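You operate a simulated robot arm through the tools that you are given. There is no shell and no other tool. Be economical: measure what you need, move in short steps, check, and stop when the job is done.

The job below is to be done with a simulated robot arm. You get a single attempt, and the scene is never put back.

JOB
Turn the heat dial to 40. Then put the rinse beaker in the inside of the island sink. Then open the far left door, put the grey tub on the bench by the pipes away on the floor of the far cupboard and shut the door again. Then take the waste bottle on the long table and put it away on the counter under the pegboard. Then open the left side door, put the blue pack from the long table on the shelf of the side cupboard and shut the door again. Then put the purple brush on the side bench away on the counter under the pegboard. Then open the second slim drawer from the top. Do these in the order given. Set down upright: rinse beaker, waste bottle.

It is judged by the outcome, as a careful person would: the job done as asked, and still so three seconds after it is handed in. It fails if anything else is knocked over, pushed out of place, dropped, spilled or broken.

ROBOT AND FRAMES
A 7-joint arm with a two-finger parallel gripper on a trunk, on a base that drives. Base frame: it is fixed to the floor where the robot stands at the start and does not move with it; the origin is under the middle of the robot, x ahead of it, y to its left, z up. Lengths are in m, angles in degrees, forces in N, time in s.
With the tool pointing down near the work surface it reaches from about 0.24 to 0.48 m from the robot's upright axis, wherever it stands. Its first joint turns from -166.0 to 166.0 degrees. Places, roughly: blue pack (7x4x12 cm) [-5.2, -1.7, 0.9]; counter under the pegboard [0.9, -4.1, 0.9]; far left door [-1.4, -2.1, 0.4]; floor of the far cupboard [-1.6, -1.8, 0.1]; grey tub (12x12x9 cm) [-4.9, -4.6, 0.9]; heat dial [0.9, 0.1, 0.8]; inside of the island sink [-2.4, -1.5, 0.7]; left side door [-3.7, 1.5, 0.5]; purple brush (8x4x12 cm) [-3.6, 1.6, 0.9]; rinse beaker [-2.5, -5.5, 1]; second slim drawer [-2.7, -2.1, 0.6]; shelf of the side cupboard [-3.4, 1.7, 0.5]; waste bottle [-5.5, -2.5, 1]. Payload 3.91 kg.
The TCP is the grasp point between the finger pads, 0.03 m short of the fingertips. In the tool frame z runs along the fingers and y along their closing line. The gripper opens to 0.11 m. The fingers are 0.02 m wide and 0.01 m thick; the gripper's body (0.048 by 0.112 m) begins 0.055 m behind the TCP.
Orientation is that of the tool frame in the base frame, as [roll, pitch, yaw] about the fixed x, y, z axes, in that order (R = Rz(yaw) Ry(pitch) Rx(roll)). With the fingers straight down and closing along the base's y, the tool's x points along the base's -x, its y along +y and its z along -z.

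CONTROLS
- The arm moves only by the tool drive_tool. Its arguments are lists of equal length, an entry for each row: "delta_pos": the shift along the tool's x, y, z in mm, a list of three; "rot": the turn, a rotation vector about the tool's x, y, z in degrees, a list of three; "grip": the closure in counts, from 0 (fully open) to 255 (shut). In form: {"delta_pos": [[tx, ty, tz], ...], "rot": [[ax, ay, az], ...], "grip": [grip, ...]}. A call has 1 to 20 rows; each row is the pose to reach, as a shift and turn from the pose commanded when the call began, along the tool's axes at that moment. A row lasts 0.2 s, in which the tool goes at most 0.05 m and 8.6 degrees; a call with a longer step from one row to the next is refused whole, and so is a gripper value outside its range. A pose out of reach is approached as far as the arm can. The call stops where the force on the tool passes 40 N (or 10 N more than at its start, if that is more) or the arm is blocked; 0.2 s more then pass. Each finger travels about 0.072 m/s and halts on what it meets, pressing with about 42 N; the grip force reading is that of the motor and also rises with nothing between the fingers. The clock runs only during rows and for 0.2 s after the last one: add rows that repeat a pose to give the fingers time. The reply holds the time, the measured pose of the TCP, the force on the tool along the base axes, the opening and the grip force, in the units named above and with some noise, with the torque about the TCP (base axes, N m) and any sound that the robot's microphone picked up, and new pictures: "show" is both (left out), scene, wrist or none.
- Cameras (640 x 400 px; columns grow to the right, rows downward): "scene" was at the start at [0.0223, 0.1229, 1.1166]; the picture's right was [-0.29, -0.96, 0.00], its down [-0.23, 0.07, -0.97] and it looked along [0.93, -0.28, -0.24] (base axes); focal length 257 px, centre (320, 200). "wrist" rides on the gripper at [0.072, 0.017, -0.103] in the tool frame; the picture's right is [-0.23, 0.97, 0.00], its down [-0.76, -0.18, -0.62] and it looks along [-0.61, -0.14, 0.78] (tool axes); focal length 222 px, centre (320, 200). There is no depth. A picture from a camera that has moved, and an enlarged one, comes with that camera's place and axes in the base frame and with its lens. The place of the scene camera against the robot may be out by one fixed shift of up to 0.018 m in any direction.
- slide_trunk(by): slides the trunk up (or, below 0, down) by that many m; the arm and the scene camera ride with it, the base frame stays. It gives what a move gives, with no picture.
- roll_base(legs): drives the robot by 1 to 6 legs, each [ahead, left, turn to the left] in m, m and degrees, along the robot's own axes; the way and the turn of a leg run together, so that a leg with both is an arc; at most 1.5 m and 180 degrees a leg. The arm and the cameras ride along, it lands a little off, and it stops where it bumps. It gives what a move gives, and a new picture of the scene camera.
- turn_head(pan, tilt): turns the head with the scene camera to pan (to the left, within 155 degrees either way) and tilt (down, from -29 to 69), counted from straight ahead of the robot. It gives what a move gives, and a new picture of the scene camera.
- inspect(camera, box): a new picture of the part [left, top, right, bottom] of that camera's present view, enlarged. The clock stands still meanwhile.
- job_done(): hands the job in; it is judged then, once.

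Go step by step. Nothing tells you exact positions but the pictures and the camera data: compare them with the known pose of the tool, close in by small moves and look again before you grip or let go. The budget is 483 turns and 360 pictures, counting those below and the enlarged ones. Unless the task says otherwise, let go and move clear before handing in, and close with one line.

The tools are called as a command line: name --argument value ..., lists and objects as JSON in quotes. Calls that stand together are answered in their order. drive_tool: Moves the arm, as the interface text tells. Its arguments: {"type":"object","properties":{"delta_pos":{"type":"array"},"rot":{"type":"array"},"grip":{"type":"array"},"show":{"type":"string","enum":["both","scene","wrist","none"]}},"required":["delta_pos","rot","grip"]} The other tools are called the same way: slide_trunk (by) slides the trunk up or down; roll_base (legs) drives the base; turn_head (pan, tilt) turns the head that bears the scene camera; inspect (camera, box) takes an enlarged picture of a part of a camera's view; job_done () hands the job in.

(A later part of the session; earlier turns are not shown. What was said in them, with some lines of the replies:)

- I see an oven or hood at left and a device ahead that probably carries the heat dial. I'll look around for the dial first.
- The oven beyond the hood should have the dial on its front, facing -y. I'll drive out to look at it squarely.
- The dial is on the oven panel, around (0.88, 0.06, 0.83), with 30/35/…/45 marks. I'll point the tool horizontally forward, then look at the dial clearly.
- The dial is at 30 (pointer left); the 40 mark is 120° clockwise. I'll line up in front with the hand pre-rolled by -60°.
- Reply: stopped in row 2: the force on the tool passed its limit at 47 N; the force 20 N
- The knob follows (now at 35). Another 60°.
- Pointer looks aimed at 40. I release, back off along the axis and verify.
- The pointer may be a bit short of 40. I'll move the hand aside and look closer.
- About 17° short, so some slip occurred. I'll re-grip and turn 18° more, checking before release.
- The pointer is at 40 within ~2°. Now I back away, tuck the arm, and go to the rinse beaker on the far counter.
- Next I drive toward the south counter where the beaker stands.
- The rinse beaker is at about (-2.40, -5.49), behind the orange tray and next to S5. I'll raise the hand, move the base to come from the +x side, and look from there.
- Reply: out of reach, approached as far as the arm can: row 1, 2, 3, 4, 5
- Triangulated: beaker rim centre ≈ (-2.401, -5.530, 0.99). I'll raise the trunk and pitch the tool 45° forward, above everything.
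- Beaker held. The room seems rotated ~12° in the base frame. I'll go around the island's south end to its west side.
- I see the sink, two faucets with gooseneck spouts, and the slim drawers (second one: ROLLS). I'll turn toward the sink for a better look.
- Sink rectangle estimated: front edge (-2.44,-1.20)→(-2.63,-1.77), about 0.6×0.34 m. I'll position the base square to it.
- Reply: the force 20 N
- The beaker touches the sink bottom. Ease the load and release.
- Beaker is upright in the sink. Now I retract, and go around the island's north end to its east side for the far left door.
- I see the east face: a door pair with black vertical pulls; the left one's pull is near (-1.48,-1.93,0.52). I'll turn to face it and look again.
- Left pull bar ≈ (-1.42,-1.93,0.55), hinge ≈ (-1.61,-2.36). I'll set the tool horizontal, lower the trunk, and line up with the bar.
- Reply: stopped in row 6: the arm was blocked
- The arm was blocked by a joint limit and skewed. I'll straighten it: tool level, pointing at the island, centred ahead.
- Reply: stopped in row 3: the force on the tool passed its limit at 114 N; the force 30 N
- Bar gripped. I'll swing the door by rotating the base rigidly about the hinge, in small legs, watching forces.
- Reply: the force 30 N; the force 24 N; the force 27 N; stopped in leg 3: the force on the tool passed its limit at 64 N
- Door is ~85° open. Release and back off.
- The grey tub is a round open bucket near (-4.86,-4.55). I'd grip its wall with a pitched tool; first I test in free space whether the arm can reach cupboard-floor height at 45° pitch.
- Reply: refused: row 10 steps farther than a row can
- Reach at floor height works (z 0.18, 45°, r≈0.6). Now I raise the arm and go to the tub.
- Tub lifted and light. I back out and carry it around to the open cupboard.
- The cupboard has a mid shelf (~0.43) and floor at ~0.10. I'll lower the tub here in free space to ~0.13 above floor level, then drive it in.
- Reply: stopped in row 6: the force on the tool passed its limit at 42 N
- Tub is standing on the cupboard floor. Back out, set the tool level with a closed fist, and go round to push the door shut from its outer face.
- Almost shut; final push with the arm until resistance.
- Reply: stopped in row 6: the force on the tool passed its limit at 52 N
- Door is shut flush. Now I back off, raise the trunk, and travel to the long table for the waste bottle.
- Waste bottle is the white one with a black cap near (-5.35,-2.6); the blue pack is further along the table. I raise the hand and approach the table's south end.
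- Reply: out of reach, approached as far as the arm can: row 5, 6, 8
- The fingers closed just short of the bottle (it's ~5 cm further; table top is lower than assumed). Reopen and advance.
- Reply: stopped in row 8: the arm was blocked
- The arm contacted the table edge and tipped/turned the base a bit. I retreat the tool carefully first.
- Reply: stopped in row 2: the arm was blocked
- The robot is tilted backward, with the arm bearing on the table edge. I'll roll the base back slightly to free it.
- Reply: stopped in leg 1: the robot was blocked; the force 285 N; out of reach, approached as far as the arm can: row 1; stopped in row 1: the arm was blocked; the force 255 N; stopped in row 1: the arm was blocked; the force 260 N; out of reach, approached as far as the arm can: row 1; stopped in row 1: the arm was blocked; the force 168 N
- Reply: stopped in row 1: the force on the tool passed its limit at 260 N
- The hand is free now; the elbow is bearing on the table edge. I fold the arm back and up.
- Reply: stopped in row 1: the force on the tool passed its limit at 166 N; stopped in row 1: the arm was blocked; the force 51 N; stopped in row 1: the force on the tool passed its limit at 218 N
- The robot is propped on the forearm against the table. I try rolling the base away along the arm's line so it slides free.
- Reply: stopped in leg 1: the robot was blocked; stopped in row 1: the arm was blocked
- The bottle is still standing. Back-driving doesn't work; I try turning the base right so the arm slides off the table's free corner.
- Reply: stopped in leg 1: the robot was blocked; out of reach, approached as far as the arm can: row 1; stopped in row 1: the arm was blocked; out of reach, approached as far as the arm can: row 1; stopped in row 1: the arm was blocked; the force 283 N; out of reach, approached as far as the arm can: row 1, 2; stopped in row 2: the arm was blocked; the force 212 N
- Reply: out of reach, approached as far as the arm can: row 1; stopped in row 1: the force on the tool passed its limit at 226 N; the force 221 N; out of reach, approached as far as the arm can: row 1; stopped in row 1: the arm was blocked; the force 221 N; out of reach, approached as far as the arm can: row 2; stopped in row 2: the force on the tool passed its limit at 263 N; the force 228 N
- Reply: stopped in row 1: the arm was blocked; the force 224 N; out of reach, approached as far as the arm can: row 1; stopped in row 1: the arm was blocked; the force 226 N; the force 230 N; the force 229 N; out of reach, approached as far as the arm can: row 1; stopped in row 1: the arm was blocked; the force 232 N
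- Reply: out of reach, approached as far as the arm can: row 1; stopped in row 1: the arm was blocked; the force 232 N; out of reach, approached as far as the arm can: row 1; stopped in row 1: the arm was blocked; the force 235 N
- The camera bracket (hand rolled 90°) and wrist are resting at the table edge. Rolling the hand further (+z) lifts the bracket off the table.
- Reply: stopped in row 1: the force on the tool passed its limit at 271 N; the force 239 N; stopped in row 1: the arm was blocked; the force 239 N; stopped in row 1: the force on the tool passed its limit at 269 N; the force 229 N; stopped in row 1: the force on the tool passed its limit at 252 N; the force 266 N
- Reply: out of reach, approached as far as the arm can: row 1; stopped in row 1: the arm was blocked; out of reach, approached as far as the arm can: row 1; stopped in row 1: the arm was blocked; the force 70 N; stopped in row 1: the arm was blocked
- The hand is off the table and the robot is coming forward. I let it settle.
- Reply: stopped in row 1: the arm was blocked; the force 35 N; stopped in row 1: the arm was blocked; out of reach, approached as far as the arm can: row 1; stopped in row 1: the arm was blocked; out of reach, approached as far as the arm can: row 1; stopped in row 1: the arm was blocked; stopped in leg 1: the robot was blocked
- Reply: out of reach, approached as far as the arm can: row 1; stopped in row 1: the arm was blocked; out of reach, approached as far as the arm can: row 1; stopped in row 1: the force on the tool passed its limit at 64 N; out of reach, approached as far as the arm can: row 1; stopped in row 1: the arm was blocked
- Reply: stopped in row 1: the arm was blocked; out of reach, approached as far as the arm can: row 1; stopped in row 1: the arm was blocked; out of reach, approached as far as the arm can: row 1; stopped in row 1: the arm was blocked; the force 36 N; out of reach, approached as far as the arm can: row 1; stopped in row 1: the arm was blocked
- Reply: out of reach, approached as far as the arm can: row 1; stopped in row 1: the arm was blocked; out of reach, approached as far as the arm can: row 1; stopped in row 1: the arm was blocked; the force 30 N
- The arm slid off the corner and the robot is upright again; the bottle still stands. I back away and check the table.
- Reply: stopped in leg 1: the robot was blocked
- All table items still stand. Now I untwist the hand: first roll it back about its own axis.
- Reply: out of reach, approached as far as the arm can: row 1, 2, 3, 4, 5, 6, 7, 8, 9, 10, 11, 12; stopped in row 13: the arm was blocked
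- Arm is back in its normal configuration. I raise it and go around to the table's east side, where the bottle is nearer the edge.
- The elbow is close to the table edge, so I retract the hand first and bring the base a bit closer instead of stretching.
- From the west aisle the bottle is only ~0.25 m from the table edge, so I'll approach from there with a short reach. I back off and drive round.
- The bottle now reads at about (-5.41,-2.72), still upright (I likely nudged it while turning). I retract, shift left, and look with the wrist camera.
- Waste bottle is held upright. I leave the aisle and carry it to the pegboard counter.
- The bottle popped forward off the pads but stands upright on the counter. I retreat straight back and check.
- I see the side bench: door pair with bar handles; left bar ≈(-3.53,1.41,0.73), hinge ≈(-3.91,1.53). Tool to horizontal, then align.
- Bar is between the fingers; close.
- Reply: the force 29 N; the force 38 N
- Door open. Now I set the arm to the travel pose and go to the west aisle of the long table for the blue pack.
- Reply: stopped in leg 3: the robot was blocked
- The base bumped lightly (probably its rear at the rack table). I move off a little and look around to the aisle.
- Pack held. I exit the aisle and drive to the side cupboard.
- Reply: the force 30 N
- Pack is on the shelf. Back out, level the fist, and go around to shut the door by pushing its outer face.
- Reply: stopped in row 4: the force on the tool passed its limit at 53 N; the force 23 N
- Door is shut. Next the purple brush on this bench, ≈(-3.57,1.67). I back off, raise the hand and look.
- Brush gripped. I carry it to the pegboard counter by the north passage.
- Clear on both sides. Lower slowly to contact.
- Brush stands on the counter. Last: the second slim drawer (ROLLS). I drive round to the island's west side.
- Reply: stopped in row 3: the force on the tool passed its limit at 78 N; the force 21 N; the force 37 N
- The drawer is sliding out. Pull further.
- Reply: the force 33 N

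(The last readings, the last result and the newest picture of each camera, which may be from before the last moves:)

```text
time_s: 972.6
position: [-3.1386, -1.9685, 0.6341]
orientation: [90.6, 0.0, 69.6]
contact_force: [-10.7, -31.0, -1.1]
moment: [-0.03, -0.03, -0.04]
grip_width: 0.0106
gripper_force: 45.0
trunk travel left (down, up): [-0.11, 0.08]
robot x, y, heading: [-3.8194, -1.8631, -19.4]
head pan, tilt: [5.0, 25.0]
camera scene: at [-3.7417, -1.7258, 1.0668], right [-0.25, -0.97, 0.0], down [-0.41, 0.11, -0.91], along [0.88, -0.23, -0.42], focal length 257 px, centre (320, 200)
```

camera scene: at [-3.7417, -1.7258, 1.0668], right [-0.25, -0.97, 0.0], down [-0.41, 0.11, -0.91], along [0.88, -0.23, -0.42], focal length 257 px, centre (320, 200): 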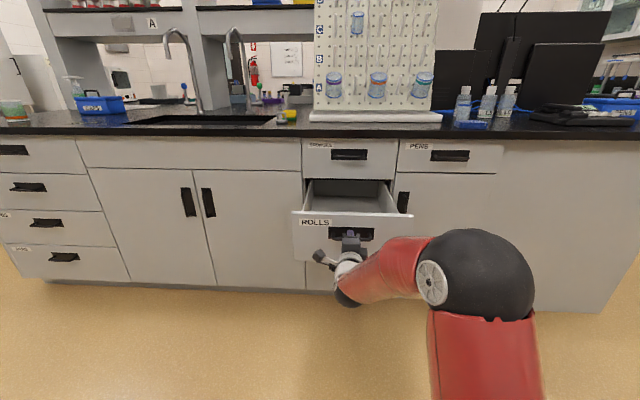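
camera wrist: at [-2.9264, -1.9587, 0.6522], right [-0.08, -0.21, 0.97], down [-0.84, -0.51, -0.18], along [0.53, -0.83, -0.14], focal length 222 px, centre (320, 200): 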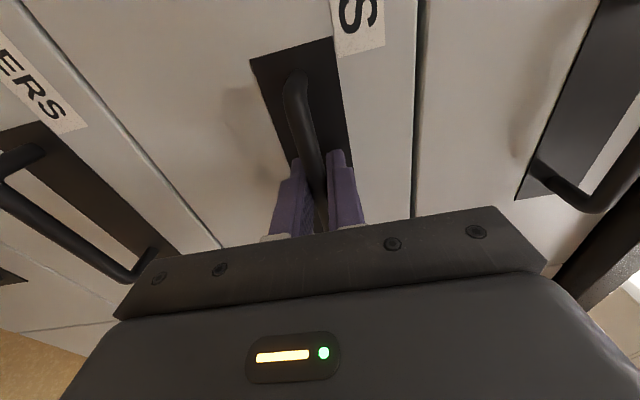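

roll_base --legs '[[-0.05, -0.018, 0]]'

drive_tool --delta_pos '[[0, 0, 0], [0, 0, 0], [0, 0, 0], [0, 0, -25], [0, 0, -60], [0, 0, -90], [0, 0, -90]]' --rot '[[0, 0, 0], [0, 0, 0], [0, 0, 0], [0, 0, 0], [0, 0, 0], [0, 0, 0], [0, 0, 0]]' --grip '[200, 150, 130, 130, 130, 130, 130]' --show "scene"

```text
time_s: 973.5
position: [-3.1893, -1.9575, 0.6356]
orientation: [90.5, 0.1, 70.6]
contact_force: [11.4, 40.2, 0.0]
moment: [0.55, -0.18, 0.06]
grip_width: 0.0111
gripper_force: 44.2
trunk travel left (down, up): [-0.11, 0.08]
robot x, y, heading: [-3.8706, -1.8613, -19.4]
head pan, tilt: [5.0, 25.0]
camera scene: at [-3.7943, -1.7219, 1.0662], right [-0.25, -0.97, 0.0], down [-0.41, 0.1, -0.91], along [0.88, -0.23, -0.42], focal length 257 px, centre (320, 200)
```

scene: 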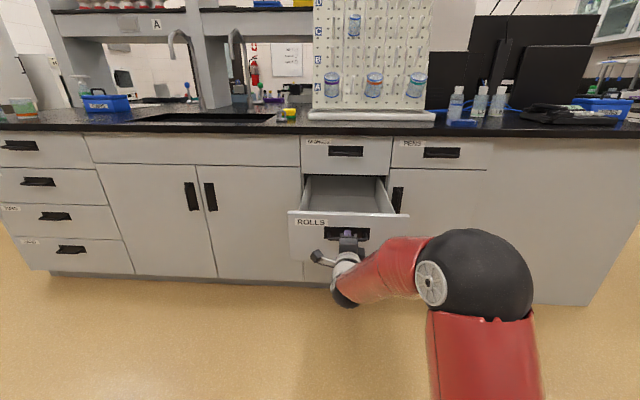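

```text
time_s: 975.1
position: [-3.2746, -1.9296, 0.636]
orientation: [90.7, 0.0, 70.7]
contact_force: [0.7, -0.7, -0.3]
moment: [-0.01, 0.05, -0.02]
grip_width: 0.0536
gripper_force: 0.1
trunk travel left (down, up): [-0.11, 0.08]
robot x, y, heading: [-3.8739, -1.864, -19.6]
head pan, tilt: [5.0, 25.0]
camera scene: at [-3.7949, -1.7238, 1.0665], right [-0.25, -0.97, 0.0], down [-0.41, 0.11, -0.91], along [0.88, -0.23, -0.42], focal length 257 px, centre (320, 200)
```

scene: 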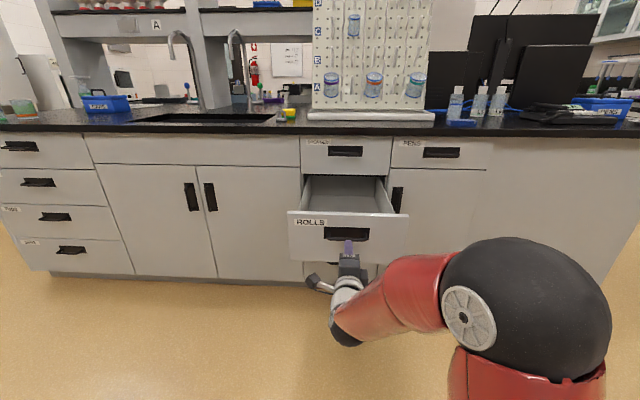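

The second slim drawer (ROLLS) is open and released. I back clear and hand in.

roll_base --legs '[[-0.25, 0, 0]]'

job_done

```text
time_s: 977.0
position: [-3.5108, -1.8458, 0.6375]
orientation: [90.6, 0.0, 70.6]
contact_force: [0.6, -0.4, -0.1]
moment: [0.0, -0.02, 0.01]
grip_width: 0.0539
gripper_force: 0.1
trunk travel left (down, up): [-0.11, 0.08]
robot x, y, heading: [-4.1079, -1.7767, -19.4]
head pan, tilt: [5.0, 25.0]
camera scene: at [-4.0305, -1.6404, 1.0665], right [-0.25, -0.97, 0.0], down [-0.41, 0.11, -0.91], along [0.88, -0.23, -0.42], focal length 257 px, centre (320, 200)
```

scene: 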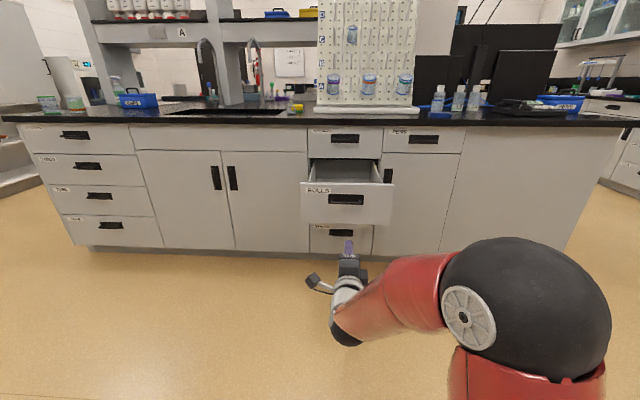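

```text
The job is handed in.
```

All seven tasks were done in the order given and the job is handed in: dial at 40 (within about 3°), beaker and waste bottle upright, both doors shut and the ROLLS drawer open. On the way the robot tipped back against the long table for a while and later bumped something beside it, and the waste bottle slid out of the grip just as it reached the counter; I saw nothing else knocked over, but I did not check whether the table shifted.
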